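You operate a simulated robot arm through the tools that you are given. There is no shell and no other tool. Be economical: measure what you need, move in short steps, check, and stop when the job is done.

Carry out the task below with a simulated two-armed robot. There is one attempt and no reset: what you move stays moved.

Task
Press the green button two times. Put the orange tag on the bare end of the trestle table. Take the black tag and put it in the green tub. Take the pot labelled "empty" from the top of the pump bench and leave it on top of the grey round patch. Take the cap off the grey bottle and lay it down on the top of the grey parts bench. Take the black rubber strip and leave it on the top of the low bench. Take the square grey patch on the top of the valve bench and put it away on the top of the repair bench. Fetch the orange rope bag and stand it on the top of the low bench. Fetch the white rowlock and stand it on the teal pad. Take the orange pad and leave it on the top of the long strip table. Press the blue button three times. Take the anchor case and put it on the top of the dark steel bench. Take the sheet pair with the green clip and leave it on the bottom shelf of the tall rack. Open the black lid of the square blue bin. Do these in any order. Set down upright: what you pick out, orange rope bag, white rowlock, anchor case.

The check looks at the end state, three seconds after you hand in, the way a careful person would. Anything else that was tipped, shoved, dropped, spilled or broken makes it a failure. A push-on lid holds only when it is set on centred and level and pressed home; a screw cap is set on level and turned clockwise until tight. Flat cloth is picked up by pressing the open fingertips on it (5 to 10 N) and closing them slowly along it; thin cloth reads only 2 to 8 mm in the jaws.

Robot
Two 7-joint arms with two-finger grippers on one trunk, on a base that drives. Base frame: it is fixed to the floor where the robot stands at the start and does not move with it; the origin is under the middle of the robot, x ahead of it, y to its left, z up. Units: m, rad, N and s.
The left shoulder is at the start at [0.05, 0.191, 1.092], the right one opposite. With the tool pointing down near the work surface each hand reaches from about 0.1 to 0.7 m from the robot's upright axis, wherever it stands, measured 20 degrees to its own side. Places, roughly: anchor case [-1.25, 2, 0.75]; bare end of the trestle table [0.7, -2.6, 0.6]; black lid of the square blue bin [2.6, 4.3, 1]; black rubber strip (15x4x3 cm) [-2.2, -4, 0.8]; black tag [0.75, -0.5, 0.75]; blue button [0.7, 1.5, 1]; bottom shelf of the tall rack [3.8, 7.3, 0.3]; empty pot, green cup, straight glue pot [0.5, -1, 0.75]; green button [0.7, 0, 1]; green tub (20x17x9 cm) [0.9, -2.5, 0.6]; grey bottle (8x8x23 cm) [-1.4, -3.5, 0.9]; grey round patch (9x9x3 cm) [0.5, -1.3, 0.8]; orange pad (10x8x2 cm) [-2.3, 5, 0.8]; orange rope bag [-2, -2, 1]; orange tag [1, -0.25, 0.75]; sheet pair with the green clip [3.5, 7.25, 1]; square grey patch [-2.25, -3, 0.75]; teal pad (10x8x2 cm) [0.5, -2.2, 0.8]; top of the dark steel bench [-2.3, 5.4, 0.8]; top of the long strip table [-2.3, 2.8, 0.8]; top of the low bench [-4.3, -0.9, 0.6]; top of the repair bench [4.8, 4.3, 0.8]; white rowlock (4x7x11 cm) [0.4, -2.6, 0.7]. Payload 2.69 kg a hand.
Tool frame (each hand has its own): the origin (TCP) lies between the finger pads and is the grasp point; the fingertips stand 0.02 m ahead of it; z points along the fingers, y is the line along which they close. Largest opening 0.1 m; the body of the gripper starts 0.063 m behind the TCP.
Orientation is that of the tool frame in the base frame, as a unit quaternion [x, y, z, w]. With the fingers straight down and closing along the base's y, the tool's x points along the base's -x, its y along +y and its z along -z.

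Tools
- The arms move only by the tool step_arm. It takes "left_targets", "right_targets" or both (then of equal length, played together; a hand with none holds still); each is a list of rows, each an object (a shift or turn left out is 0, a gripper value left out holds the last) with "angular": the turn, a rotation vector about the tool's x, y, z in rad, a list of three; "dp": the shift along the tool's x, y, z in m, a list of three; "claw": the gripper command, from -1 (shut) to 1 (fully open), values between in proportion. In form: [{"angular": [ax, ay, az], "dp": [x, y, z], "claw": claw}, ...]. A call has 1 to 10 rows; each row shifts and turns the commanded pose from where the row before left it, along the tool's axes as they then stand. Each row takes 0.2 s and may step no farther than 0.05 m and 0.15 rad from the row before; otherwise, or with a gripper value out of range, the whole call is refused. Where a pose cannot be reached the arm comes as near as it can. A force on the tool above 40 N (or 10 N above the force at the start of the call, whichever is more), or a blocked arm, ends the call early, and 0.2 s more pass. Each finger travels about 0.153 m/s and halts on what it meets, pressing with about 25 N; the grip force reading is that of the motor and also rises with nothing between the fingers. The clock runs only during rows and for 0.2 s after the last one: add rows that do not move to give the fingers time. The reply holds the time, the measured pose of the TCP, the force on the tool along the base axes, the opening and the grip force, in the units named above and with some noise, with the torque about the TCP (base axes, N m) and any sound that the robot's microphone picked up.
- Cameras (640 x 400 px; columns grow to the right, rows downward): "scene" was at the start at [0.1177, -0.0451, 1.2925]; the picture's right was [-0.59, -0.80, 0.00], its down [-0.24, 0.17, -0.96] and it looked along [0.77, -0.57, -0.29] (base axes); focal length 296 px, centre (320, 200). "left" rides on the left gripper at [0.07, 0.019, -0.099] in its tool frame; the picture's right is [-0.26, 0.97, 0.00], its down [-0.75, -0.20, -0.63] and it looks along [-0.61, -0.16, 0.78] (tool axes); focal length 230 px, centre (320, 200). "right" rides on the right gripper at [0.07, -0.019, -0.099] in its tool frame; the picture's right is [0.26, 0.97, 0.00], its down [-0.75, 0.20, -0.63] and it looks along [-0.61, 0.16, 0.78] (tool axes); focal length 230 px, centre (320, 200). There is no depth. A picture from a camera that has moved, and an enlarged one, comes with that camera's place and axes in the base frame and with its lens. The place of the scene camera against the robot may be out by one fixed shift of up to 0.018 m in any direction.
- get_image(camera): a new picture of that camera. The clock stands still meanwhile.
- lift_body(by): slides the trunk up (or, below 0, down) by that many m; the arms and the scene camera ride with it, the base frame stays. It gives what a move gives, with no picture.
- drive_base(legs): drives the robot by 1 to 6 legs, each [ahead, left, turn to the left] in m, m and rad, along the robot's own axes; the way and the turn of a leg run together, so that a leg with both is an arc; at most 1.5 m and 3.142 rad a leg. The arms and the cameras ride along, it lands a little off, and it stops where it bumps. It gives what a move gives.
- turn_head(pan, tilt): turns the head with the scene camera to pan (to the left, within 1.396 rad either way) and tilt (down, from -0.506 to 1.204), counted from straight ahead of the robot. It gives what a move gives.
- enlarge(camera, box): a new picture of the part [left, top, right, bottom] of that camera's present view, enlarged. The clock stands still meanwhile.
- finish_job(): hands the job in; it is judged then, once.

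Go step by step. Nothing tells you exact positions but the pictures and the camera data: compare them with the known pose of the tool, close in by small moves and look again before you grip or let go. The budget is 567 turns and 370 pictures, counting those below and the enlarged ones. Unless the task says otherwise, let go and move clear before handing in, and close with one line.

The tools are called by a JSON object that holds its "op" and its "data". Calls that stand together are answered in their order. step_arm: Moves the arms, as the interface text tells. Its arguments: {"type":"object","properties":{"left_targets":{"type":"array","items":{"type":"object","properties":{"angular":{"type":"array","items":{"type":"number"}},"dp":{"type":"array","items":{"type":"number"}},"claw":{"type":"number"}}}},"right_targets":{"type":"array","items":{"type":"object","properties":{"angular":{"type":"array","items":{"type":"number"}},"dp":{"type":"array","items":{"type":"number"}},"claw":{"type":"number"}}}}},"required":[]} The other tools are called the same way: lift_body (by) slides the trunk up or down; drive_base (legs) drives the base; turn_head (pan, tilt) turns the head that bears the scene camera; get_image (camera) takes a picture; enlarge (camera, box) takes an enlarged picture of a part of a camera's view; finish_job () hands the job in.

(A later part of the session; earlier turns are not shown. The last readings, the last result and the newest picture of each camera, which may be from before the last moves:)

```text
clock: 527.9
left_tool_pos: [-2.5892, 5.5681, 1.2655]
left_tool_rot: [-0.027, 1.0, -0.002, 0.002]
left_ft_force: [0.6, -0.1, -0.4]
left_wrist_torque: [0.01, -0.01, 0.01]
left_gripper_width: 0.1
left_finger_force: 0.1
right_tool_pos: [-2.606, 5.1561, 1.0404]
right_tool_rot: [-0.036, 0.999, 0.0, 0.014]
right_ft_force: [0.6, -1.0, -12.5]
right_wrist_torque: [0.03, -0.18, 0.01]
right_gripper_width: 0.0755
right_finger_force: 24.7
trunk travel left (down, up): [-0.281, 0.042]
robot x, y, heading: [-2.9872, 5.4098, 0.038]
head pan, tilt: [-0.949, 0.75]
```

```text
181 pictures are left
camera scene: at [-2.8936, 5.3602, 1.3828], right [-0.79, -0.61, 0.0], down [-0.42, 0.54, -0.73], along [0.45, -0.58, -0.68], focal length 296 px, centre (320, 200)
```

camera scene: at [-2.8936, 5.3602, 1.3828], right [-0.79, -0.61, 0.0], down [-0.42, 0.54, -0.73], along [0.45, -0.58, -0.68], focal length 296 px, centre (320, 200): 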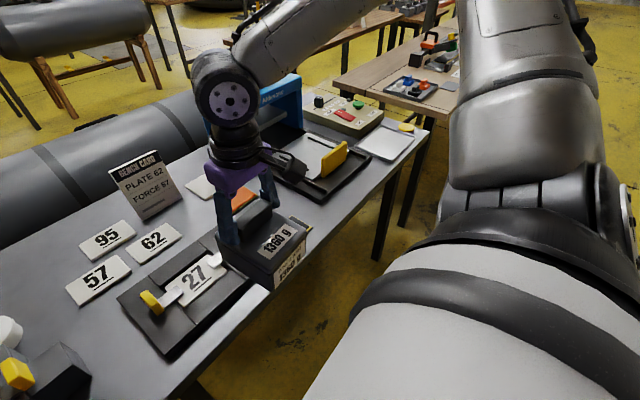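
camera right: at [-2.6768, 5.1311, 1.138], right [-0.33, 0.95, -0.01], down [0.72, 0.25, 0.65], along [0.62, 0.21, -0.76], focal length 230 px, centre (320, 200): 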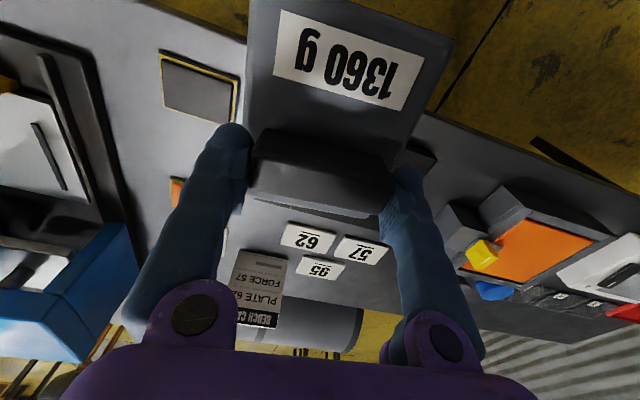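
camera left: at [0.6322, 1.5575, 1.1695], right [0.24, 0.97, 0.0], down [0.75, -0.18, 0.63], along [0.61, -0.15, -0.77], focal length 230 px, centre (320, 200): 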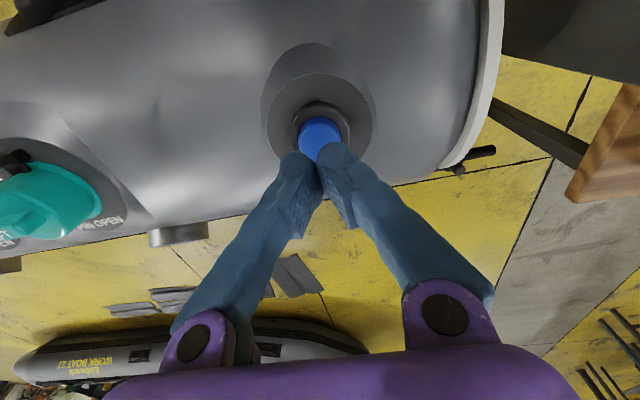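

There is a 14 cm gap between the scale and the orange frame (y 5.765–5.895, x -2.60..-2.36). I'll slide the base left so the right hand can set the case there.

{"op": "drive_base", "data": {"legs": [[0.02, 0.62, -0.037]]}}

{"op": "turn_head", "data": {"pan": -0.3, "tilt": 0.85}}

{"op": "get_image", "data": {"camera": "scene"}}

```text
clock: 533.8
left_tool_pos: [-2.5757, 6.1731, 1.266]
left_tool_rot: [-0.011, 1.0, -0.002, 0.001]
left_ft_force: [-0.3, -0.7, 0.1]
left_wrist_torque: [0.01, -0.01, 0.0]
left_gripper_width: 0.1001
left_finger_force: 0.0
right_tool_pos: [-2.6059, 5.7625, 1.0416]
right_tool_rot: [-0.018, 1.0, 0.0, 0.013]
right_ft_force: [-0.5, 0.8, -12.3]
right_wrist_torque: [-0.02, -0.16, 0.03]
right_gripper_width: 0.0752
right_finger_force: 25.4
trunk travel left (down, up): [-0.281, 0.042]
robot x, y, heading: [-2.9759, 6.028, 0.003]
head pan, tilt: [-0.949, 0.75]
```

```text
clock: 534.8
left_tool_pos: [-2.576, 6.1737, 1.2655]
left_tool_rot: [-0.01, 1.0, -0.001, 0.002]
left_ft_force: [-1.1, 0.3, 0.4]
left_wrist_torque: [0.06, -0.01, -0.02]
left_gripper_width: 0.1
left_finger_force: 0.0
right_tool_pos: [-2.6053, 5.7609, 1.0403]
right_tool_rot: [-0.02, 1.0, 0.0, 0.013]
right_ft_force: [0.5, -0.2, -12.9]
right_wrist_torque: [0.04, -0.17, 0.02]
right_gripper_width: 0.0752
right_finger_force: 25.5
trunk travel left (down, up): [-0.281, 0.042]
robot x, y, heading: [-2.9812, 6.0336, 0.003]
head pan, tilt: [-0.3, 0.85]
```

```text
180 pictures are left
camera scene: at [-2.8614, 6.0198, 1.3748], right [-0.29, -0.96, 0.0], down [-0.72, 0.22, -0.66], along [0.63, -0.19, -0.75], focal length 296 px, centre (320, 200)
```

scene: 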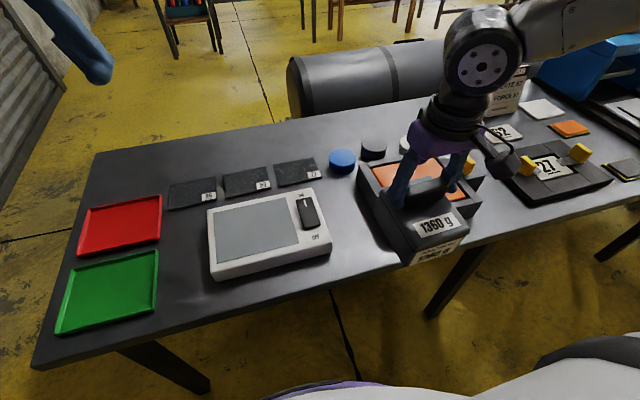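

Gap centre y is 5.83. Move the case over it, then view.

{"op": "step_arm", "data": {"right_targets": [{"dp": [-0.037, 0.017, 0]}, {"dp": [-0.037, 0.017, 0]}, {"dp": [-0.037, 0.017, 0]}, {"dp": [-0.037, 0.018, 0]}, {}]}}

{"op": "lift_body", "data": {"by": -0.08}}

{"op": "get_image", "data": {"camera": "right"}}

{"op": "get_image", "data": {"camera": "scene"}}

```text
clock: 536.0
left_tool_pos: [-2.5772, 6.1735, 1.2664]
left_tool_rot: [-0.01, 1.0, -0.001, 0.003]
left_ft_force: [-0.2, 0.0, 0.5]
left_wrist_torque: [0.04, 0.03, -0.01]
left_gripper_width: 0.0999
left_finger_force: 0.1
right_tool_pos: [-2.4623, 5.8367, 1.0457]
right_tool_rot: [-0.02, 1.0, 0.0, 0.013]
right_ft_force: [-0.4, 0.6, -13.1]
right_wrist_torque: [0.04, -0.18, -0.02]
right_gripper_width: 0.0752
right_finger_force: 24.3
trunk travel left (down, up): [-0.281, 0.042]
robot x, y, heading: [-2.9816, 6.0316, 0.001]
head pan, tilt: [-0.3, 0.85]
```

```text
clock: 537.2
left_tool_pos: [-2.5765, 6.173, 1.1841]
left_tool_rot: [-0.01, 1.0, -0.002, 0.002]
left_ft_force: [0.1, 0.5, 0.4]
left_wrist_torque: [-0.02, 0.0, 0.01]
left_gripper_width: 0.1001
left_finger_force: 0.0
right_tool_pos: [-2.4622, 5.839, 0.9647]
right_tool_rot: [-0.02, 1.0, 0.0, 0.013]
right_ft_force: [0.6, -0.2, -12.2]
right_wrist_torque: [-0.01, -0.18, 0.0]
right_gripper_width: 0.0753
right_finger_force: 24.4
trunk travel left (down, up): [-0.201, 0.122]
robot x, y, heading: [-2.979, 6.0339, 0.006]
head pan, tilt: [-0.3, 0.85]
```

```text
179 pictures are left
camera right: at [-2.5336, 5.8155, 1.0622], right [-0.3, 0.96, -0.01], down [0.73, 0.23, 0.65], along [0.62, 0.19, -0.76], focal length 230 px, centre (320, 200)
```

right: 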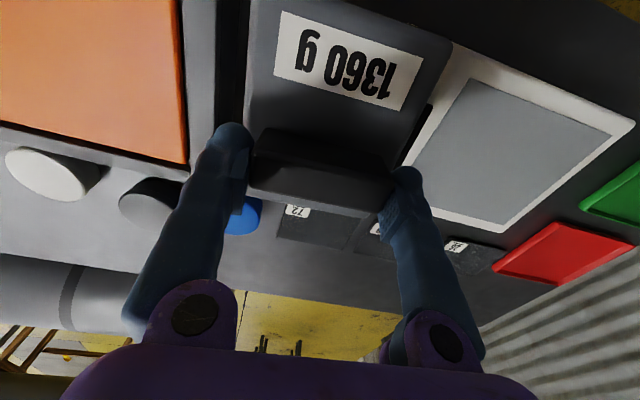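

```text
178 pictures are left
camera scene: at [-2.8614, 6.0201, 1.2949], right [-0.29, -0.96, 0.0], down [-0.72, 0.22, -0.66], along [0.63, -0.19, -0.75], focal length 296 px, centre (320, 200)
```

scene: 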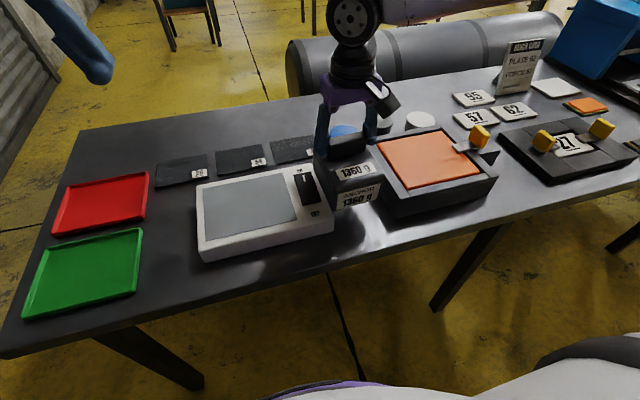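

The case is centred over the gap within ~8 mm. Correct slightly and lower with the trunk until the weight comes off.

{"op": "step_arm", "data": {"right_targets": [{"dp": [0, -0.007, 0]}, {}]}}

{"op": "lift_body", "data": {"by": -0.04}}

{"op": "enlarge", "data": {"camera": "scene", "box": [250, 100, 450, 260]}}

```text
clock: 537.8
left_tool_pos: [-2.5759, 6.1743, 1.1852]
left_tool_rot: [-0.011, 1.0, -0.002, 0.001]
left_ft_force: [0.3, 0.6, 0.3]
left_wrist_torque: [0.03, -0.01, 0.01]
left_gripper_width: 0.0999
left_finger_force: 0.0
right_tool_pos: [-2.4595, 5.8304, 0.9648]
right_tool_rot: [-0.019, 1.0, 0.0, 0.012]
right_ft_force: [-0.4, -0.2, -12.8]
right_wrist_torque: [0.01, -0.21, 0.0]
right_gripper_width: 0.0751
right_finger_force: 24.7
trunk travel left (down, up): [-0.201, 0.122]
robot x, y, heading: [-2.9779, 6.0313, 0.002]
head pan, tilt: [-0.3, 0.85]
```

```text
clock: 538.6
left_tool_pos: [-2.5761, 6.1732, 1.1455]
left_tool_rot: [-0.01, 1.0, -0.002, 0.002]
left_ft_force: [0.4, -0.1, -0.4]
left_wrist_torque: [-0.01, -0.02, 0.02]
left_gripper_width: 0.1001
left_finger_force: 0.1
right_tool_pos: [-2.4609, 5.8315, 0.9266]
right_tool_rot: [-0.02, 1.0, 0.0, 0.013]
right_ft_force: [0.6, -0.1, -13.9]
right_wrist_torque: [-0.06, -0.17, -0.07]
right_gripper_width: 0.0744
right_finger_force: 24.6
trunk travel left (down, up): [-0.161, 0.162]
robot x, y, heading: [-2.9771, 6.0327, 0.009]
head pan, tilt: [-0.3, 0.85]
```

```text
2.50 times, centred on (350, 180) of scene
camera zoom: at [-2.8615, 6.0201, 1.2548], right [-0.29, -0.96, 0.0], down [-0.72, 0.22, -0.66], along [0.63, -0.19, -0.75], focal length 739 px, centre (245, 250)
```

zoom: 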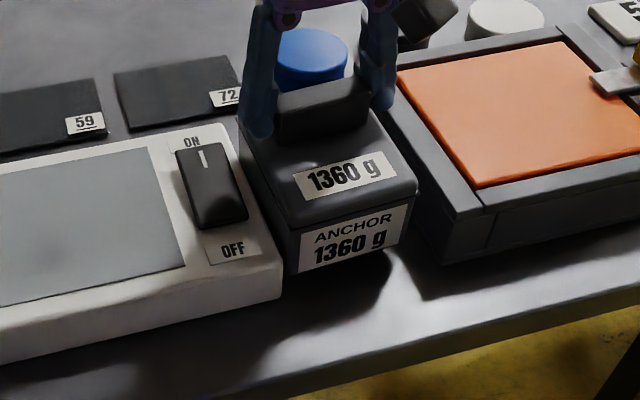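

The case is entering the gap with space on both sides. Continue down.

{"op": "lift_body", "data": {"by": -0.02}}

{"op": "lift_body", "data": {"by": -0.008}}

{"op": "enlarge", "data": {"camera": "scene", "box": [250, 100, 450, 260]}}

```text
clock: 539.3
left_tool_pos: [-2.5765, 6.1734, 1.1258]
left_tool_rot: [-0.011, 1.0, -0.002, 0.002]
left_ft_force: [-0.3, -0.1, -0.4]
left_wrist_torque: [0.01, -0.01, 0.01]
left_gripper_width: 0.0998
left_finger_force: 0.1
right_tool_pos: [-2.46, 5.829, 0.9084]
right_tool_rot: [-0.018, 1.0, 0.001, 0.017]
right_ft_force: [10.1, -11.5, 15.2]
right_wrist_torque: [0.44, 0.69, -0.54]
right_gripper_width: 0.0748
right_finger_force: 25.2
trunk travel left (down, up): [-0.141, 0.182]
robot x, y, heading: [-2.9802, 6.0344, 0.001]
head pan, tilt: [-0.3, 0.85]
```

```text
clock: 539.7
left_tool_pos: [-2.578, 6.1721, 1.1199]
left_tool_rot: [-0.01, 1.0, -0.002, 0.003]
left_ft_force: [0.2, 0.8, -0.1]
left_wrist_torque: [0.02, 0.01, -0.03]
left_gripper_width: 0.1
left_finger_force: 0.1
right_tool_pos: [-2.4599, 5.8291, 0.9059]
right_tool_rot: [-0.018, 1.0, -0.001, 0.018]
right_ft_force: [-8.2, -3.5, 8.3]
right_wrist_torque: [0.0, -0.29, -0.07]
right_gripper_width: 0.075
right_finger_force: 25.0
trunk travel left (down, up): [-0.135, 0.188]
robot x, y, heading: [-2.9835, 6.0305, 0.002]
head pan, tilt: [-0.3, 0.85]
stopped: the force on the tool passed its limit at 44 N (the readings are from after the stop); the commanded pose is now the measured one
```

```text
2.50 times, centred on (350, 180) of scene
camera zoom: at [-2.8636, 6.02, 1.2287], right [-0.29, -0.96, 0.0], down [-0.72, 0.22, -0.66], along [0.63, -0.19, -0.75], focal length 739 px, centre (245, 250)
```

zoom: 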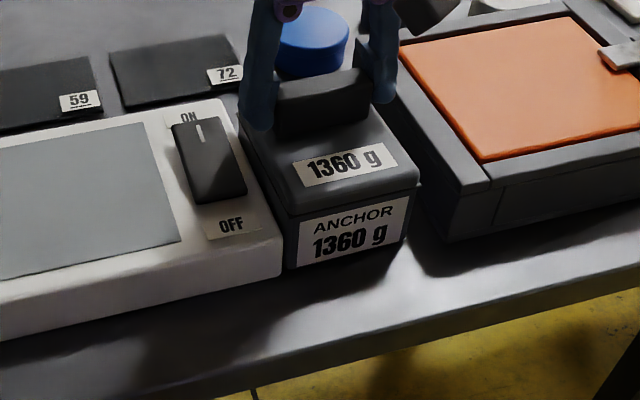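

The case is on the bench, level. Release and raise.

{"op": "step_arm", "data": {"right_targets": [{"dp": [0, 0, -0.002]}, {"claw": 0.8}, {"claw": 1}, {}]}}

{"op": "lift_body", "data": {"by": 0.1}}

{"op": "get_image", "data": {"camera": "scene"}}

```text
clock: 540.7
left_tool_pos: [-2.5781, 6.1727, 1.1193]
left_tool_rot: [-0.01, 1.0, -0.003, 0.003]
left_ft_force: [-0.6, 0.4, -0.7]
left_wrist_torque: [0.0, 0.0, 0.02]
left_gripper_width: 0.0999
left_finger_force: 0.0
right_tool_pos: [-2.4608, 5.8298, 0.9062]
right_tool_rot: [-0.018, 1.0, 0.0, 0.018]
right_ft_force: [0.2, -0.7, -0.2]
right_wrist_torque: [-0.01, 0.02, -0.01]
right_gripper_width: 0.1001
right_finger_force: 0.0
trunk travel left (down, up): [-0.135, 0.188]
robot x, y, heading: [-2.9809, 6.0361, 0.007]
head pan, tilt: [-0.3, 0.85]
```

```text
clock: 542.0
left_tool_pos: [-2.5759, 6.1731, 1.2199]
left_tool_rot: [-0.01, 1.0, -0.003, 0.002]
left_ft_force: [-0.6, 0.8, -0.6]
left_wrist_torque: [0.0, 0.02, 0.02]
left_gripper_width: 0.1001
left_finger_force: 0.1
right_tool_pos: [-2.4598, 5.8298, 1.0049]
right_tool_rot: [-0.018, 1.0, -0.001, 0.018]
right_ft_force: [0.0, 1.2, -0.5]
right_wrist_torque: [0.0, -0.01, 0.0]
right_gripper_width: 0.1001
right_finger_force: 0.1
trunk travel left (down, up): [-0.235, 0.088]
robot x, y, heading: [-2.9832, 6.0319, 0.0]
head pan, tilt: [-0.3, 0.85]
```

```text
175 pictures are left
camera scene: at [-2.862, 6.0202, 1.3288], right [-0.29, -0.96, 0.0], down [-0.72, 0.22, -0.66], along [0.63, -0.19, -0.75], focal length 296 px, centre (320, 200)
```

scene: 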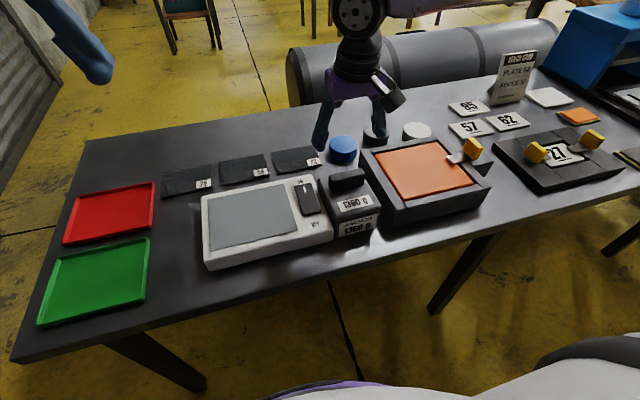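

The anchor case is placed. Next the orange pad at [-2.33, 5.02]: use the left hand with the robot turned right 0.7 rad. Retract the right hand, slide south, and turn.

{"op": "step_arm", "data": {"right_targets": [{"dp": [0.045, 0, -0.02]}, {"dp": [0.045, 0, -0.02]}, {"dp": [0.045, 0, -0.02]}, {"dp": [0.045, -0.01, -0.02]}, {"dp": [0.03, -0.01, -0.02]}]}}

{"op": "drive_base", "data": {"legs": [[0, -1.12, 0], [0, 0, -0.7]]}}

{"op": "turn_head", "data": {"pan": 0.75, "tilt": 0.75}}

{"op": "get_image", "data": {"camera": "scene"}}

{"op": "get_image", "data": {"camera": "left"}}

```text
refused: row 4 steps farther than a row can; nothing moved
```

```text
clock: 554.1
left_tool_pos: [-2.5816, 4.7509, 1.2207]
left_tool_rot: [0.335, 0.942, -0.003, 0.002]
left_ft_force: [-0.4, 0.2, -0.7]
left_wrist_torque: [0.01, 0.02, -0.02]
left_gripper_width: 0.1001
left_finger_force: 0.0
right_tool_pos: [-2.7133, 4.4137, 1.0067]
right_tool_rot: [0.326, 0.945, -0.006, 0.016]
right_ft_force: [-0.5, 0.3, 0.5]
right_wrist_torque: [-0.02, 0.0, -0.03]
right_gripper_width: 0.1
right_finger_force: 0.1
trunk travel left (down, up): [-0.235, 0.088]
robot x, y, heading: [-2.9785, 4.9044, -0.701]
head pan, tilt: [-0.3, 0.85]
```

```text
clock: 555.4
left_tool_pos: [-2.5832, 4.7509, 1.2187]
left_tool_rot: [0.335, 0.942, -0.003, 0.001]
left_ft_force: [0.0, 0.3, 0.2]
left_wrist_torque: [0.01, 0.0, 0.03]
left_gripper_width: 0.1
left_finger_force: 0.0
right_tool_pos: [-2.7144, 4.4139, 1.0071]
right_tool_rot: [0.326, 0.945, -0.007, 0.015]
right_ft_force: [1.0, -0.4, 0.1]
right_wrist_torque: [0.01, 0.0, 0.03]
right_gripper_width: 0.1003
right_finger_force: 0.1
trunk travel left (down, up): [-0.235, 0.088]
robot x, y, heading: [-2.982, 4.9046, -0.694]
head pan, tilt: [0.75, 0.75]
```

```text
174 pictures are left
camera scene: at [-2.8642, 4.8931, 1.3369], right [0.05, -1.0, 0.0], down [-0.68, -0.03, -0.73], along [0.73, 0.04, -0.68], focal length 296 px, centre (320, 200)
```

scene: 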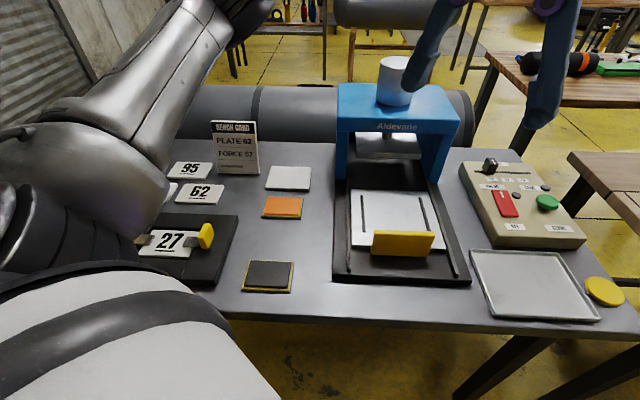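

```text
173 pictures are left
camera left: at [-2.6244, 4.8099, 1.3173], right [0.81, 0.59, 0.0], down [0.46, -0.62, 0.63], along [0.37, -0.51, -0.77], focal length 230 px, centre (320, 200)
```

left: 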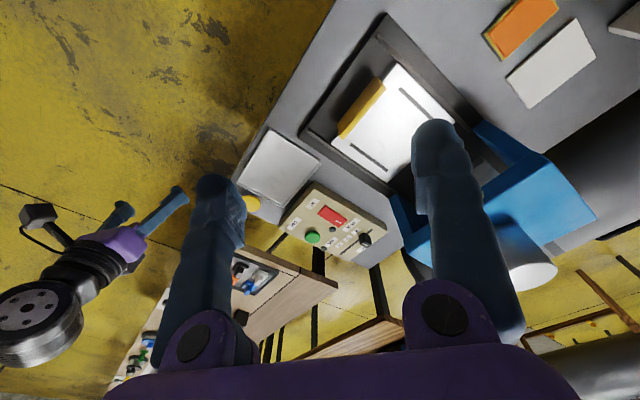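

Orange pad is at about [-2.333, 5.007]. Turn the left hand so it closes along x and move above the pad.

{"op": "step_arm", "data": {"left_targets": [{"angular": [0, 0, 0.147]}, {"angular": [0, 0, 0.147]}, {"angular": [0, 0, 0.147]}, {"angular": [0, 0, 0.147]}, {"angular": [0, 0, 0.147]}, {"angular": [0, 0, 0.147], "dp": [0.04, 0, 0]}, {"dp": [0.045, 0, 0]}, {"dp": [0.045, 0, 0]}, {"dp": [0.045, 0, 0]}, {"dp": [0.045, 0, 0]}]}}

{"op": "step_arm", "data": {"left_targets": [{"dp": [0.036, 0, 0.03]}, {"dp": [0, 0.04, 0.025]}, {"dp": [0, 0.04, 0.025]}, {"dp": [0, 0.04, 0.025]}, {"dp": [0, 0.04, 0.025]}, {"dp": [0, 0.04, 0.025]}, {"dp": [0, 0.04, 0.025]}, {"dp": [0, 0, 0.045]}, {"dp": [0, 0, 0.045]}]}}

{"op": "get_image", "data": {"camera": "left"}}

```text
clock: 557.6
left_tool_pos: [-2.5918, 4.9717, 1.22]
left_tool_rot: [0.705, 0.709, -0.003, 0.003]
left_ft_force: [0.1, 0.2, -0.3]
left_wrist_torque: [-0.03, -0.01, -0.01]
left_gripper_width: 0.1002
left_finger_force: 0.1
right_tool_pos: [-2.7143, 4.4145, 1.006]
right_tool_rot: [0.325, 0.945, -0.008, 0.017]
right_ft_force: [-0.9, 0.7, 0.7]
right_wrist_torque: [0.01, 0.0, -0.01]
right_gripper_width: 0.1002
right_finger_force: 0.1
trunk travel left (down, up): [-0.235, 0.088]
robot x, y, heading: [-2.9791, 4.9046, -0.697]
head pan, tilt: [0.75, 0.75]
```

```text
clock: 559.6
left_tool_pos: [-2.5138, 4.9415, 1.0414]
left_tool_rot: [0.704, 0.71, -0.003, 0.004]
left_ft_force: [-1.4, -1.1, 0.5]
left_wrist_torque: [-0.01, -0.02, -0.02]
left_gripper_width: 0.0999
left_finger_force: 0.0
left hand out of reach, approached as far as the arm can: row 3, 4, 5, 6, 7, 8, 9
right_tool_pos: [-2.7136, 4.4133, 1.0064]
right_tool_rot: [0.326, 0.945, -0.006, 0.016]
right_ft_force: [-0.2, -0.7, 0.6]
right_wrist_torque: [0.01, 0.01, -0.01]
right_gripper_width: 0.1
right_finger_force: 0.0
trunk travel left (down, up): [-0.235, 0.088]
robot x, y, heading: [-2.978, 4.9033, -0.699]
head pan, tilt: [0.75, 0.75]
```

```text
172 pictures are left
camera left: at [-2.4965, 5.0111, 1.139], right [0.97, -0.25, 0.0], down [-0.2, -0.75, 0.63], along [-0.16, -0.61, -0.77], focal length 230 px, centre (320, 200)
```

left: 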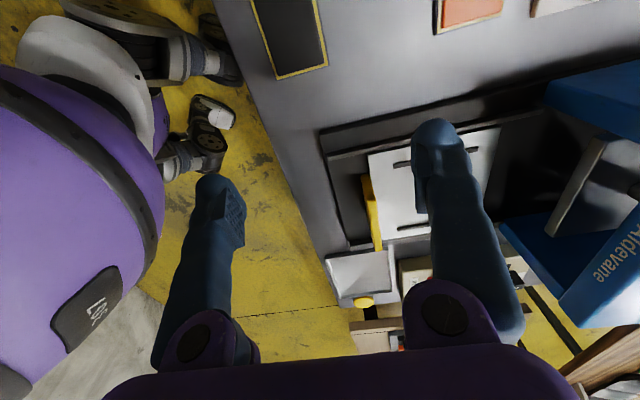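

Reach is limited with the trunk this high; lower the trunk and try again.

{"op": "lift_body", "data": {"by": -0.1}}

{"op": "step_arm", "data": {"left_targets": [{"dp": [0.03, 0.03, 0]}, {"dp": [0.03, 0.03, 0]}, {"dp": [0, 0.045, 0]}, {"dp": [0, 0.045, 0]}, {"dp": [0, 0.03, 0]}]}}

{"op": "get_image", "data": {"camera": "left"}}

```text
clock: 560.9
left_tool_pos: [-2.5147, 4.9425, 0.9411]
left_tool_rot: [0.705, 0.71, -0.001, 0.003]
left_ft_force: [0.4, -0.5, 0.1]
left_wrist_torque: [0.01, 0.01, 0.01]
left_gripper_width: 0.1
left_finger_force: 0.2
right_tool_pos: [-2.7139, 4.4146, 0.906]
right_tool_rot: [0.327, 0.945, -0.007, 0.016]
right_ft_force: [0.6, -1.0, 0.2]
right_wrist_torque: [0.01, -0.01, 0.0]
right_gripper_width: 0.0998
right_finger_force: 0.0
trunk travel left (down, up): [-0.135, 0.188]
robot x, y, heading: [-2.9755, 4.9055, -0.702]
head pan, tilt: [0.75, 0.75]
```

```text
clock: 562.1
left_tool_pos: [-2.5153, 4.9584, 0.9568]
left_tool_rot: [0.703, 0.711, -0.003, 0.002]
left_ft_force: [0.8, 0.0, 0.6]
left_wrist_torque: [0.0, -0.02, -0.01]
left_gripper_width: 0.1001
left_finger_force: 0.0
left hand out of reach, approached as far as the arm can: row 1, 2, 3, 4, 5
right_tool_pos: [-2.7149, 4.4129, 0.9063]
right_tool_rot: [0.326, 0.945, -0.007, 0.016]
right_ft_force: [-0.2, 0.6, 0.7]
right_wrist_torque: [-0.01, 0.0, 0.01]
right_gripper_width: 0.0999
right_finger_force: 0.1
trunk travel left (down, up): [-0.135, 0.188]
robot x, y, heading: [-2.9802, 4.9034, -0.701]
head pan, tilt: [0.75, 0.75]
```

```text
171 pictures are left
camera left: at [-2.4974, 5.0286, 1.0541], right [0.97, -0.25, 0.0], down [-0.19, -0.75, 0.63], along [-0.15, -0.62, -0.77], focal length 230 px, centre (320, 200)
```

left: 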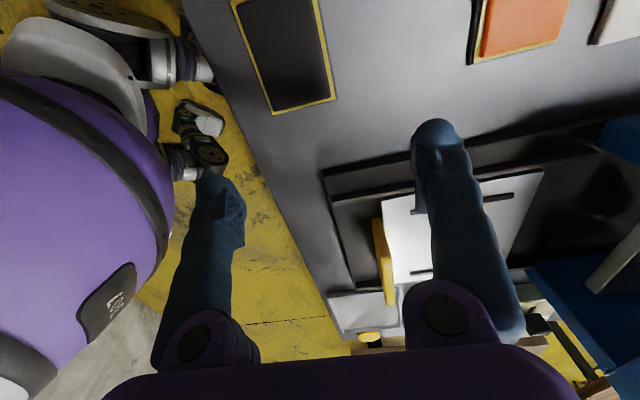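

The wrist yaw limits the reach; I'll turn back to the neutral yaw, extend over the pad, and then turn again there.

{"op": "step_arm", "data": {"left_targets": [{"angular": [0, 0, -0.147]}, {"angular": [0, 0, -0.147]}, {"angular": [0, 0, -0.147]}, {"angular": [0, 0, -0.147]}, {"angular": [0, 0, -0.147]}, {"angular": [0, 0, -0.147]}, {"dp": [-0.026, 0.038, 0]}, {"dp": [-0.026, 0.038, 0]}, {"dp": [-0.026, 0.038, 0]}, {"dp": [-0.026, 0.038, 0]}]}}

{"op": "get_image", "data": {"camera": "left"}}

```text
clock: 564.3
left_tool_pos: [-2.3407, 5.0128, 0.9573]
left_tool_rot: [0.334, 0.943, -0.003, 0.0]
left_ft_force: [-0.1, 0.1, 0.4]
left_wrist_torque: [0.01, 0.04, 0.01]
left_gripper_width: 0.1
left_finger_force: 0.1
right_tool_pos: [-2.7148, 4.4138, 0.9061]
right_tool_rot: [0.326, 0.945, -0.006, 0.016]
right_ft_force: [-0.1, 0.0, 0.2]
right_wrist_torque: [-0.03, 0.0, 0.03]
right_gripper_width: 0.1001
right_finger_force: 0.0
trunk travel left (down, up): [-0.135, 0.188]
robot x, y, heading: [-2.9784, 4.9044, -0.701]
head pan, tilt: [0.75, 0.75]
```

```text
170 pictures are left
camera left: at [-2.3832, 5.0717, 1.0549], right [0.81, 0.59, 0.0], down [0.46, -0.62, 0.63], along [0.37, -0.51, -0.77], focal length 230 px, centre (320, 200)
```

left: 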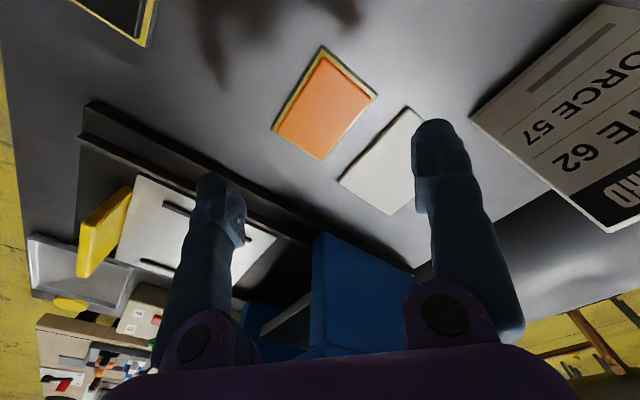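

Pad edges measured: x -2.371..-2.303, y 4.967..5.054. Rotate here to close along x.

{"op": "step_arm", "data": {"left_targets": [{"angular": [0, 0, 0.147]}, {"angular": [0, 0, 0.147]}, {"angular": [0, 0, 0.147]}, {"angular": [0, 0, 0.147]}, {"angular": [0, 0, 0.147]}, {"angular": [0, 0, 0.14]}]}}

```text
clock: 565.7
left_tool_pos: [-2.3872, 4.976, 0.9717]
left_tool_rot: [0.53, 0.848, -0.002, 0.001]
left_ft_force: [0.9, 0.0, 0.4]
left_wrist_torque: [-0.01, 0.05, 0.02]
left_gripper_width: 0.1002
left_finger_force: 0.0
left hand out of reach, approached as far as the arm can: row 2, 3, 4, 5, 6
right_tool_pos: [-2.714, 4.4128, 0.9066]
right_tool_rot: [0.327, 0.945, -0.007, 0.015]
right_ft_force: [0.1, -0.4, 0.2]
right_wrist_torque: [0.03, -0.02, 0.03]
right_gripper_width: 0.1
right_finger_force: 0.0
trunk travel left (down, up): [-0.135, 0.188]
robot x, y, heading: [-2.9817, 4.9044, -0.701]
head pan, tilt: [0.75, 0.75]
```

Not reachable that way. Rotate the other way instead, through yaw 0 and on toward +1.57.

{"op": "step_arm", "data": {"left_targets": [{"angular": [0, 0, -0.15]}, {"angular": [0, 0, -0.15]}, {"angular": [0, 0, -0.15]}, {"angular": [0, 0, -0.15]}, {"angular": [0, 0, -0.15]}, {"angular": [0, 0, -0.15]}, {"angular": [0, 0, -0.15]}, {"angular": [0, 0, -0.067]}]}}

{"op": "step_arm", "data": {"left_targets": [{"dp": [-0.045, 0.037, 0]}, {"angular": [0, 0, -0.15]}, {"angular": [0, 0, -0.15]}, {"angular": [0, 0, -0.15]}, {"angular": [0, 0, -0.15]}, {"angular": [0, 0, -0.15]}, {"angular": [0, 0, -0.15]}]}}

```text
clock: 567.5
left_tool_pos: [-2.385, 4.9766, 0.972]
left_tool_rot: [0.0, 1.0, -0.002, 0.001]
left_ft_force: [-0.2, -0.1, 0.0]
left_wrist_torque: [0.01, 0.01, -0.03]
left_gripper_width: 0.1
left_finger_force: 0.0
right_tool_pos: [-2.7145, 4.4143, 0.9065]
right_tool_rot: [0.326, 0.945, -0.007, 0.016]
right_ft_force: [0.2, 0.1, -0.6]
right_wrist_torque: [-0.03, 0.03, 0.0]
right_gripper_width: 0.1
right_finger_force: 0.0
trunk travel left (down, up): [-0.135, 0.188]
robot x, y, heading: [-2.9778, 4.9031, -0.701]
head pan, tilt: [0.75, 0.75]
```

```text
refused: row 1 steps farther than a row can; nothing moved
```

{"op": "step_arm", "data": {"left_targets": [{"dp": [-0.024, 0.019, 0]}, {"dp": [-0.024, 0.019, 0]}, {"angular": [0, 0, -0.15]}, {"angular": [0, 0, -0.15]}, {"angular": [0, 0, -0.15]}, {"angular": [0, 0, -0.15]}, {"angular": [0, 0, -0.15]}, {"angular": [0, 0, -0.15]}, {"angular": [0, 0, -0.15]}, {"angular": [0, 0, -0.15]}]}}

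{"op": "step_arm", "data": {"left_targets": [{"angular": [0, 0, -0.15]}, {"angular": [0, 0, -0.15]}, {"angular": [0, 0, -0.071]}, {}]}}

{"op": "get_image", "data": {"camera": "left"}}

```text
clock: 569.7
left_tool_pos: [-2.3363, 5.0146, 0.9738]
left_tool_rot: [-0.564, 0.826, -0.003, -0.001]
left_ft_force: [0.3, -0.3, 0.4]
left_wrist_torque: [0.03, 0.0, 0.03]
left_gripper_width: 0.1001
left_finger_force: 0.0
right_tool_pos: [-2.714, 4.4137, 0.9052]
right_tool_rot: [0.327, 0.945, -0.007, 0.017]
right_ft_force: [-0.8, 0.5, -0.4]
right_wrist_torque: [-0.01, 0.0, -0.02]
right_gripper_width: 0.0998
right_finger_force: 0.0
trunk travel left (down, up): [-0.135, 0.188]
robot x, y, heading: [-2.9822, 4.9029, -0.701]
head pan, tilt: [0.75, 0.75]
```

```text
clock: 570.7
left_tool_pos: [-2.3384, 5.0138, 0.9724]
left_tool_rot: [-0.707, 0.708, -0.003, -0.001]
left_ft_force: [-0.6, 0.1, 0.1]
left_wrist_torque: [0.04, 0.03, 0.01]
left_gripper_width: 0.1002
left_finger_force: 0.1
right_tool_pos: [-2.714, 4.4129, 0.9066]
right_tool_rot: [0.326, 0.945, -0.006, 0.016]
right_ft_force: [-0.4, 0.2, -0.8]
right_wrist_torque: [0.03, 0.01, 0.0]
right_gripper_width: 0.0997
right_finger_force: 0.2
trunk travel left (down, up): [-0.135, 0.188]
robot x, y, heading: [-2.9804, 4.9043, -0.696]
head pan, tilt: [0.75, 0.75]
```

```text
169 pictures are left
camera left: at [-2.3558, 4.9441, 1.0702], right [-0.97, 0.26, 0.0], down [0.2, 0.75, 0.63], along [0.16, 0.6, -0.78], focal length 230 px, centre (320, 200)
```

left: 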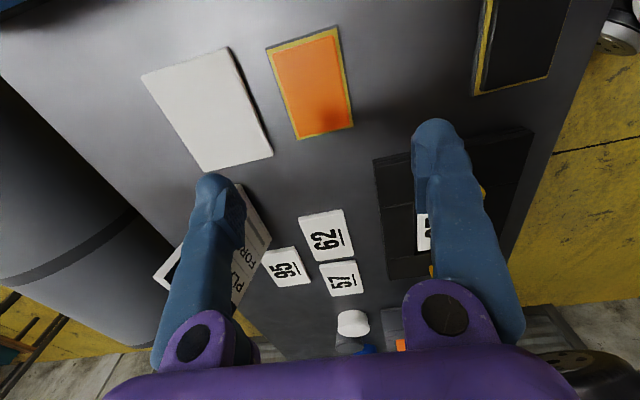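

Yaw +1.57 works. Two-view triangulation puts the pad at [-2.329, 5.0015], top z about 0.76. Correct and descend part way.

{"op": "step_arm", "data": {"left_targets": [{"dp": [0.012, -0.009, 0.03]}, {"dp": [0, 0, 0.04]}, {"dp": [0, 0, 0.04]}, {}]}}

{"op": "get_image", "data": {"camera": "left"}}

```text
clock: 571.7
left_tool_pos: [-2.3267, 5.0001, 0.8623]
left_tool_rot: [-0.706, 0.708, -0.002, -0.001]
left_ft_force: [0.3, -0.2, -0.3]
left_wrist_torque: [0.0, 0.0, 0.0]
left_gripper_width: 0.0999
left_finger_force: 0.0
right_tool_pos: [-2.7148, 4.4132, 0.9063]
right_tool_rot: [0.327, 0.945, -0.005, 0.016]
right_ft_force: [0.6, 0.4, -0.1]
right_wrist_torque: [-0.04, -0.01, 0.04]
right_gripper_width: 0.1
right_finger_force: 0.0
trunk travel left (down, up): [-0.135, 0.188]
robot x, y, heading: [-2.9823, 4.9088, -0.702]
head pan, tilt: [0.75, 0.75]
```

```text
168 pictures are left
camera left: at [-2.3455, 4.9304, 0.9609], right [-0.97, 0.26, 0.0], down [0.2, 0.75, 0.63], along [0.17, 0.6, -0.78], focal length 230 px, centre (320, 200)
```

left: 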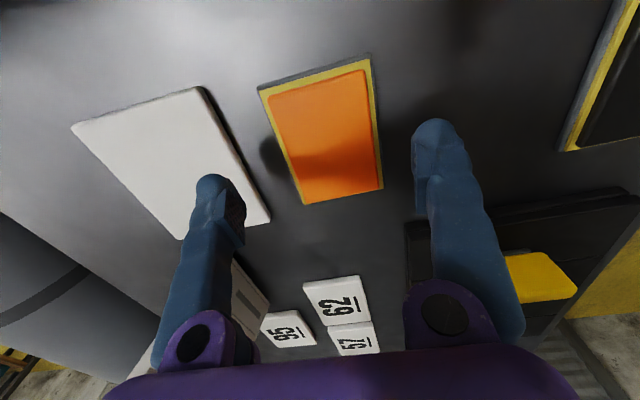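

{"op": "step_arm", "data": {"left_targets": [{"dp": [-0.003, 0, 0.04], "claw": 0.8}, {"dp": [0, 0, 0.03]}, {"dp": [0, 0, 0.012]}, {"dp": [0, 0, 0.006]}, {"dp": [0, 0, 0.005]}, {"dp": [0, 0, 0.004]}]}}

{"op": "get_image", "data": {"camera": "left"}}

```text
clock: 572.2
left_tool_pos: [-2.3225, 5.0019, 0.8179]
left_tool_rot: [-0.706, 0.708, -0.008, -0.002]
left_ft_force: [-2.3, 2.4, 12.2]
left_wrist_torque: [0.16, 0.69, -0.11]
left_gripper_width: 0.0933
left_finger_force: 2.6
right_tool_pos: [-2.7144, 4.4138, 0.9063]
right_tool_rot: [0.326, 0.945, -0.006, 0.016]
right_ft_force: [0.2, 0.6, -0.5]
right_wrist_torque: [-0.02, 0.04, -0.01]
right_gripper_width: 0.0999
right_finger_force: 0.1
trunk travel left (down, up): [-0.135, 0.188]
robot x, y, heading: [-2.9808, 4.9058, -0.697]
head pan, tilt: [0.75, 0.75]
stopped in row 2 (left hand): the force on the tool passed its limit at 48 N (the readings are from after the stop); the commanded pose is now the measured one
```

```text
167 pictures are left
camera left: at [-2.3432, 4.9337, 0.9163], right [-0.97, 0.26, -0.01], down [0.2, 0.76, 0.62], along [0.17, 0.6, -0.78], focal length 230 px, centre (320, 200)
```

left: 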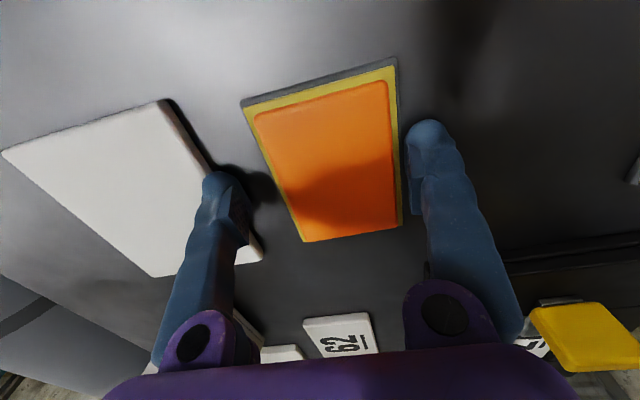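

Contact with the bench at tip z 0.798, so the bench is at 0.80. The pad centre relative to the hand is (-0.8, -1.1) cm. Raise 7 mm, shift, and close.

{"op": "step_arm", "data": {"left_targets": [{"dp": [0, 0, -0.008]}, {"dp": [0.011, 0.008, 0]}, {"claw": 0.4}, {"claw": -1}, {}, {}]}}

{"op": "get_image", "data": {"camera": "left"}}

```text
clock: 573.6
left_tool_pos: [-2.3318, 4.9916, 0.8255]
left_tool_rot: [-0.707, 0.707, -0.01, 0.0]
left_ft_force: [7.1, -0.2, 19.5]
left_wrist_torque: [-0.05, 0.65, -0.03]
left_gripper_width: 0.061
left_finger_force: 25.2
right_tool_pos: [-2.7135, 4.4138, 0.9065]
right_tool_rot: [0.326, 0.945, -0.006, 0.017]
right_ft_force: [-0.4, -0.1, 0.3]
right_wrist_torque: [-0.01, -0.01, 0.01]
right_gripper_width: 0.1
right_finger_force: 0.0
trunk travel left (down, up): [-0.135, 0.188]
robot x, y, heading: [-2.9794, 4.9014, -0.702]
head pan, tilt: [0.75, 0.75]
```

```text
166 pictures are left
camera left: at [-2.3519, 4.9228, 0.9244], right [-0.97, 0.26, -0.02], down [0.19, 0.76, 0.62], along [0.17, 0.6, -0.78], focal length 230 px, centre (320, 200)
```

left: 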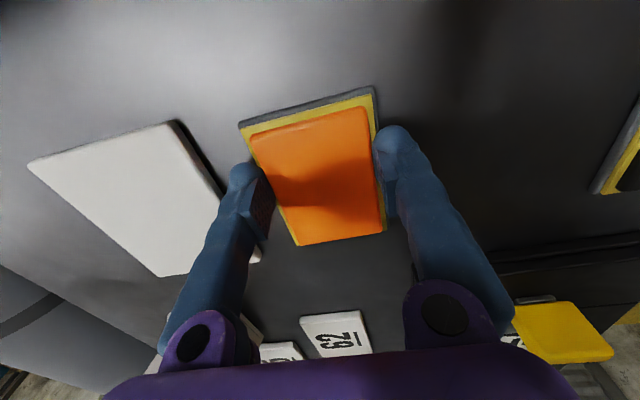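

Gripped at 6.1 cm. Lift gently.

{"op": "step_arm", "data": {"left_targets": [{"dp": [0, 0, -0.01]}, {"dp": [0, 0, -0.02]}, {"dp": [0, 0, -0.03]}, {"dp": [0, 0, -0.04]}, {}]}}

{"op": "get_image", "data": {"camera": "left"}}

```text
clock: 574.9
left_tool_pos: [-2.3328, 4.9934, 0.9232]
left_tool_rot: [-0.706, 0.708, -0.007, -0.002]
left_ft_force: [0.6, -0.3, -1.8]
left_wrist_torque: [0.01, -0.01, -0.01]
left_gripper_width: 0.0607
left_finger_force: 25.1
right_tool_pos: [-2.7136, 4.4129, 0.9065]
right_tool_rot: [0.327, 0.945, -0.006, 0.016]
right_ft_force: [-0.5, 0.6, 0.7]
right_wrist_torque: [0.01, 0.03, 0.0]
right_gripper_width: 0.1
right_finger_force: 0.0
trunk travel left (down, up): [-0.135, 0.188]
robot x, y, heading: [-2.9772, 4.904, -0.7]
head pan, tilt: [0.75, 0.75]
```

```text
165 pictures are left
camera left: at [-2.3526, 4.9254, 1.0221], right [-0.97, 0.26, -0.01], down [0.2, 0.76, 0.62], along [0.17, 0.6, -0.78], focal length 230 px, centre (320, 200)
```

left: 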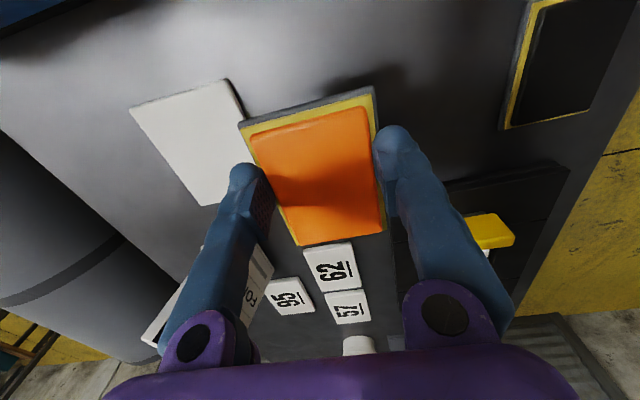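

Pad held. Raise, pull it back, and look south along the aisle before driving to the long strip table.

{"op": "step_arm", "data": {"left_targets": [{"dp": [0, 0.02, -0.04]}, {"dp": [0, 0.045, -0.02]}, {"dp": [0, 0.045, -0.02]}, {"dp": [0, 0.045, 0]}, {"dp": [0, 0.045, 0]}, {"dp": [0, 0.03, 0]}]}}

{"op": "lift_body", "data": {"by": 0.1}}

{"op": "turn_head", "data": {"pan": -0.6, "tilt": 0.4}}

{"op": "get_image", "data": {"camera": "scene"}}

```text
clock: 576.2
left_tool_pos: [-2.5643, 4.9938, 1.0014]
left_tool_rot: [-0.707, 0.708, -0.007, -0.001]
left_ft_force: [0.2, -0.1, -1.4]
left_wrist_torque: [-0.01, 0.02, 0.0]
left_gripper_width: 0.061
left_finger_force: 24.8
right_tool_pos: [-2.714, 4.4134, 0.906]
right_tool_rot: [0.326, 0.945, -0.006, 0.015]
right_ft_force: [0.4, 0.8, 0.1]
right_wrist_torque: [0.01, -0.01, 0.0]
right_gripper_width: 0.0999
right_finger_force: 0.0
trunk travel left (down, up): [-0.135, 0.188]
robot x, y, heading: [-2.976, 4.9043, -0.701]
head pan, tilt: [0.75, 0.75]
```

```text
clock: 577.6
left_tool_pos: [-2.5631, 4.9929, 1.1011]
left_tool_rot: [-0.706, 0.709, -0.007, -0.001]
left_ft_force: [0.4, -0.5, -0.7]
left_wrist_torque: [-0.03, -0.03, -0.02]
left_gripper_width: 0.0609
left_finger_force: 25.0
right_tool_pos: [-2.7137, 4.4141, 1.0075]
right_tool_rot: [0.325, 0.945, -0.007, 0.016]
right_ft_force: [0.1, -0.3, -0.8]
right_wrist_torque: [-0.04, 0.0, 0.04]
right_gripper_width: 0.1
right_finger_force: 0.1
trunk travel left (down, up): [-0.235, 0.088]
robot x, y, heading: [-2.9804, 4.9033, -0.702]
head pan, tilt: [0.75, 0.75]
```

```text
clock: 579.1
left_tool_pos: [-2.5628, 4.9933, 1.1013]
left_tool_rot: [-0.706, 0.708, -0.008, -0.001]
left_ft_force: [-0.2, 0.2, -1.1]
left_wrist_torque: [-0.01, 0.01, -0.01]
left_gripper_width: 0.061
left_finger_force: 25.2
right_tool_pos: [-2.7145, 4.414, 1.0054]
right_tool_rot: [0.326, 0.945, -0.006, 0.016]
right_ft_force: [0.0, -0.1, 0.3]
right_wrist_torque: [-0.03, -0.01, 0.0]
right_gripper_width: 0.1
right_finger_force: 0.0
trunk travel left (down, up): [-0.235, 0.088]
robot x, y, heading: [-2.9821, 4.9042, -0.698]
head pan, tilt: [-0.6, 0.4]
```

```text
164 pictures are left
camera scene: at [-2.9219, 4.7998, 1.368], right [-0.96, -0.27, 0.0], down [-0.1, 0.38, -0.92], along [0.25, -0.89, -0.39], focal length 296 px, centre (320, 200)
```

scene: 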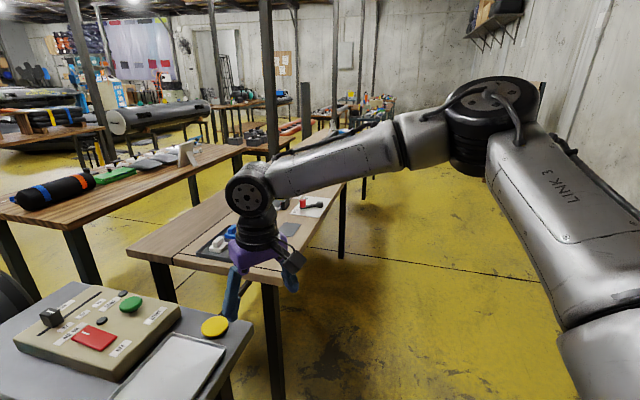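

The aisle is open. Drive 1.9 m south alongside the long pale table and look at it.

{"op": "drive_base", "data": {"legs": [[0.6, -0.74, 0], [0.6, -0.74, 0]]}}

{"op": "turn_head", "data": {"pan": 0.7, "tilt": 0.6}}

{"op": "get_image", "data": {"camera": "scene"}}

```text
clock: 592.5
left_tool_pos: [-2.5614, 3.0949, 1.1017]
left_tool_rot: [0.716, -0.698, 0.007, 0.001]
left_ft_force: [-0.1, -0.1, -1.8]
left_wrist_torque: [-0.02, -0.01, -0.01]
left_gripper_width: 0.061
left_finger_force: 25.2
right_tool_pos: [-2.6946, 2.5111, 1.0052]
right_tool_rot: [0.313, 0.949, -0.006, 0.016]
right_ft_force: [0.8, -0.3, 0.4]
right_wrist_torque: [0.01, 0.0, 0.04]
right_gripper_width: 0.1
right_finger_force: 0.0
trunk travel left (down, up): [-0.235, 0.088]
robot x, y, heading: [-2.9758, 2.9962, -0.675]
head pan, tilt: [-0.6, 0.4]
```

```text
clock: 593.9
left_tool_pos: [-2.562, 3.0947, 1.1017]
left_tool_rot: [0.716, -0.698, 0.007, 0.002]
left_ft_force: [-0.4, 0.5, -0.7]
left_wrist_torque: [-0.02, -0.02, -0.01]
left_gripper_width: 0.0609
left_finger_force: 25.1
right_tool_pos: [-2.695, 2.5119, 1.0059]
right_tool_rot: [0.312, 0.95, -0.006, 0.016]
right_ft_force: [0.3, 0.6, -0.1]
right_wrist_torque: [-0.02, -0.01, 0.04]
right_gripper_width: 0.0999
right_finger_force: 0.0
trunk travel left (down, up): [-0.235, 0.088]
robot x, y, heading: [-2.978, 2.9968, -0.67]
head pan, tilt: [0.7, 0.6]
```

```text
163 pictures are left
camera scene: at [-2.8524, 2.9825, 1.3498], right [0.03, -1.0, 0.0], down [-0.56, -0.02, -0.83], along [0.82, 0.02, -0.56], focal length 296 px, centre (320, 200)
```

scene: 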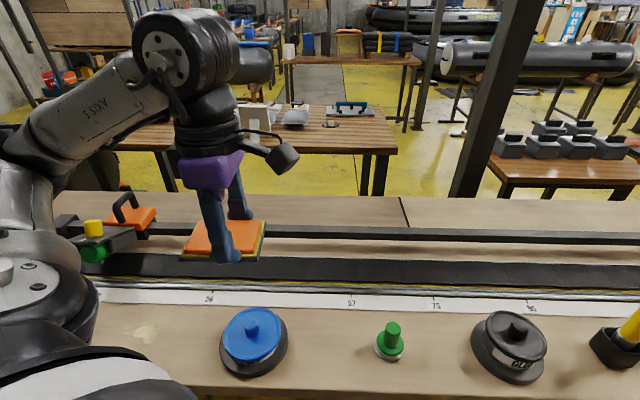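

A free spot lies between the blue disc and the green knob at about [-2.54, 2.967]. Move the pad over it and lower.

{"op": "step_arm", "data": {"left_targets": [{"dp": [0.04, -0.007, 0]}, {"dp": [0.045, -0.007, 0]}, {"dp": [0.043, -0.008, 0]}, {"dp": [0, 0, 0.04]}, {"dp": [0, 0, 0.04]}, {}]}}

{"op": "lift_body", "data": {"by": -0.14}}

{"op": "get_image", "data": {"camera": "scene"}}

{"op": "get_image", "data": {"camera": "left"}}

```text
clock: 595.3
left_tool_pos: [-2.535, 2.9663, 1.0222]
left_tool_rot: [0.716, -0.698, 0.008, 0.002]
left_ft_force: [-0.8, 0.2, -1.4]
left_wrist_torque: [0.02, -0.01, 0.02]
left_gripper_width: 0.061
left_finger_force: 25.5
right_tool_pos: [-2.6946, 2.5116, 1.0061]
right_tool_rot: [0.312, 0.95, -0.005, 0.017]
right_ft_force: [0.0, -0.1, 0.1]
right_wrist_torque: [-0.05, 0.03, 0.01]
right_gripper_width: 0.1
right_finger_force: 0.1
trunk travel left (down, up): [-0.235, 0.088]
robot x, y, heading: [-2.9763, 2.9926, -0.665]
head pan, tilt: [0.7, 0.6]
```

```text
clock: 597.0
left_tool_pos: [-2.5355, 2.967, 0.8824]
left_tool_rot: [0.716, -0.698, 0.008, 0.001]
left_ft_force: [0.6, 0.4, -1.0]
left_wrist_torque: [-0.02, -0.01, -0.01]
left_gripper_width: 0.0608
left_finger_force: 24.8
right_tool_pos: [-2.6943, 2.5115, 0.8654]
right_tool_rot: [0.313, 0.95, -0.006, 0.016]
right_ft_force: [0.0, 0.8, -0.7]
right_wrist_torque: [0.01, -0.02, 0.0]
right_gripper_width: 0.1
right_finger_force: 0.1
trunk travel left (down, up): [-0.095, 0.228]
robot x, y, heading: [-2.9763, 2.9941, -0.667]
head pan, tilt: [0.7, 0.6]
```

```text
162 pictures are left
camera scene: at [-2.8525, 2.9826, 1.2099], right [0.03, -1.0, 0.0], down [-0.56, -0.02, -0.83], along [0.82, 0.02, -0.56], focal length 296 px, centre (320, 200)
```

scene: 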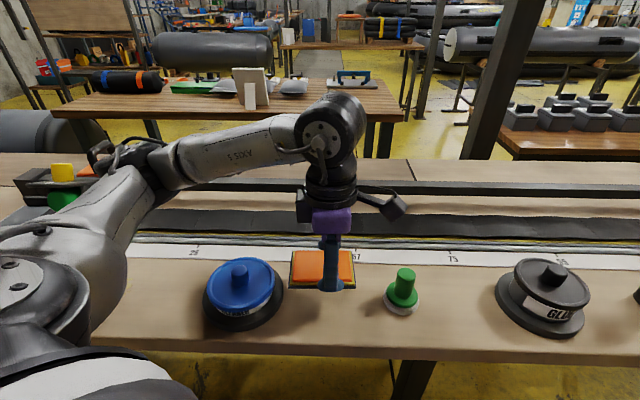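

```text
161 pictures are left
camera left: at [-2.5532, 2.8967, 0.9804], right [-0.97, 0.23, -0.01], down [0.18, 0.76, 0.62], along [0.15, 0.6, -0.78], focal length 230 px, centre (320, 200)
```

left: 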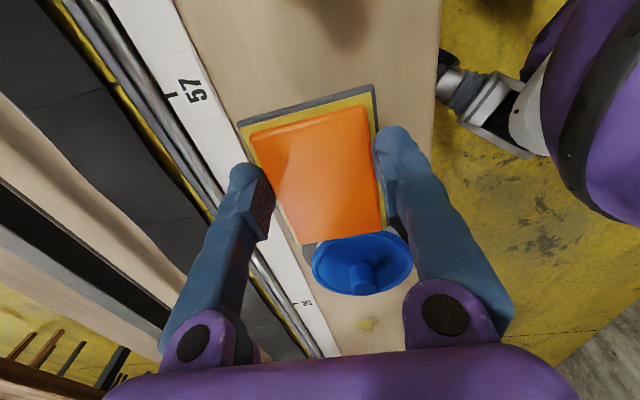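

Shift 1.2 cm away from the blue disc and lower to contact.

{"op": "step_arm", "data": {"left_targets": [{"dp": [0.012, 0, 0]}, {}]}}

{"op": "lift_body", "data": {"by": -0.05}}

{"op": "lift_body", "data": {"by": -0.008}}

```text
clock: 597.6
left_tool_pos: [-2.5357, 2.954, 0.8822]
left_tool_rot: [0.716, -0.698, 0.007, 0.001]
left_ft_force: [-0.4, 0.2, -1.3]
left_wrist_torque: [-0.04, 0.03, 0.01]
left_gripper_width: 0.061
left_finger_force: 24.9
right_tool_pos: [-2.6945, 2.5113, 0.8664]
right_tool_rot: [0.311, 0.95, -0.007, 0.017]
right_ft_force: [-0.4, -0.4, -0.4]
right_wrist_torque: [-0.03, -0.01, 0.0]
right_gripper_width: 0.1
right_finger_force: 0.0
trunk travel left (down, up): [-0.095, 0.228]
robot x, y, heading: [-2.9753, 2.9969, -0.673]
head pan, tilt: [0.7, 0.6]
```

```text
clock: 598.5
left_tool_pos: [-2.5365, 2.9541, 0.8305]
left_tool_rot: [0.716, -0.698, 0.007, 0.001]
left_ft_force: [0.9, -0.2, -1.5]
left_wrist_torque: [-0.02, 0.0, 0.02]
left_gripper_width: 0.0611
left_finger_force: 24.9
right_tool_pos: [-2.6946, 2.5121, 0.8154]
right_tool_rot: [0.312, 0.95, -0.006, 0.016]
right_ft_force: [0.0, 1.4, 0.0]
right_wrist_torque: [0.0, 0.02, -0.03]
right_gripper_width: 0.1001
right_finger_force: 0.1
trunk travel left (down, up): [-0.045, 0.278]
robot x, y, heading: [-2.9731, 2.9938, -0.671]
head pan, tilt: [0.7, 0.6]
```

```text
clock: 599.1
left_tool_pos: [-2.5354, 2.9536, 0.8264]
left_tool_rot: [0.717, -0.697, 0.008, 0.002]
left_ft_force: [1.9, 2.3, 17.9]
left_wrist_torque: [0.29, 0.66, -0.13]
left_gripper_width: 0.0606
left_finger_force: 24.8
right_tool_pos: [-2.6952, 2.5103, 0.8092]
right_tool_rot: [0.312, 0.95, -0.007, 0.017]
right_ft_force: [0.4, -0.1, 0.3]
right_wrist_torque: [0.02, 0.03, 0.0]
right_gripper_width: 0.0999
right_finger_force: 0.1
trunk travel left (down, up): [-0.037, 0.286]
robot x, y, heading: [-2.9763, 2.9996, -0.671]
head pan, tilt: [0.7, 0.6]
```

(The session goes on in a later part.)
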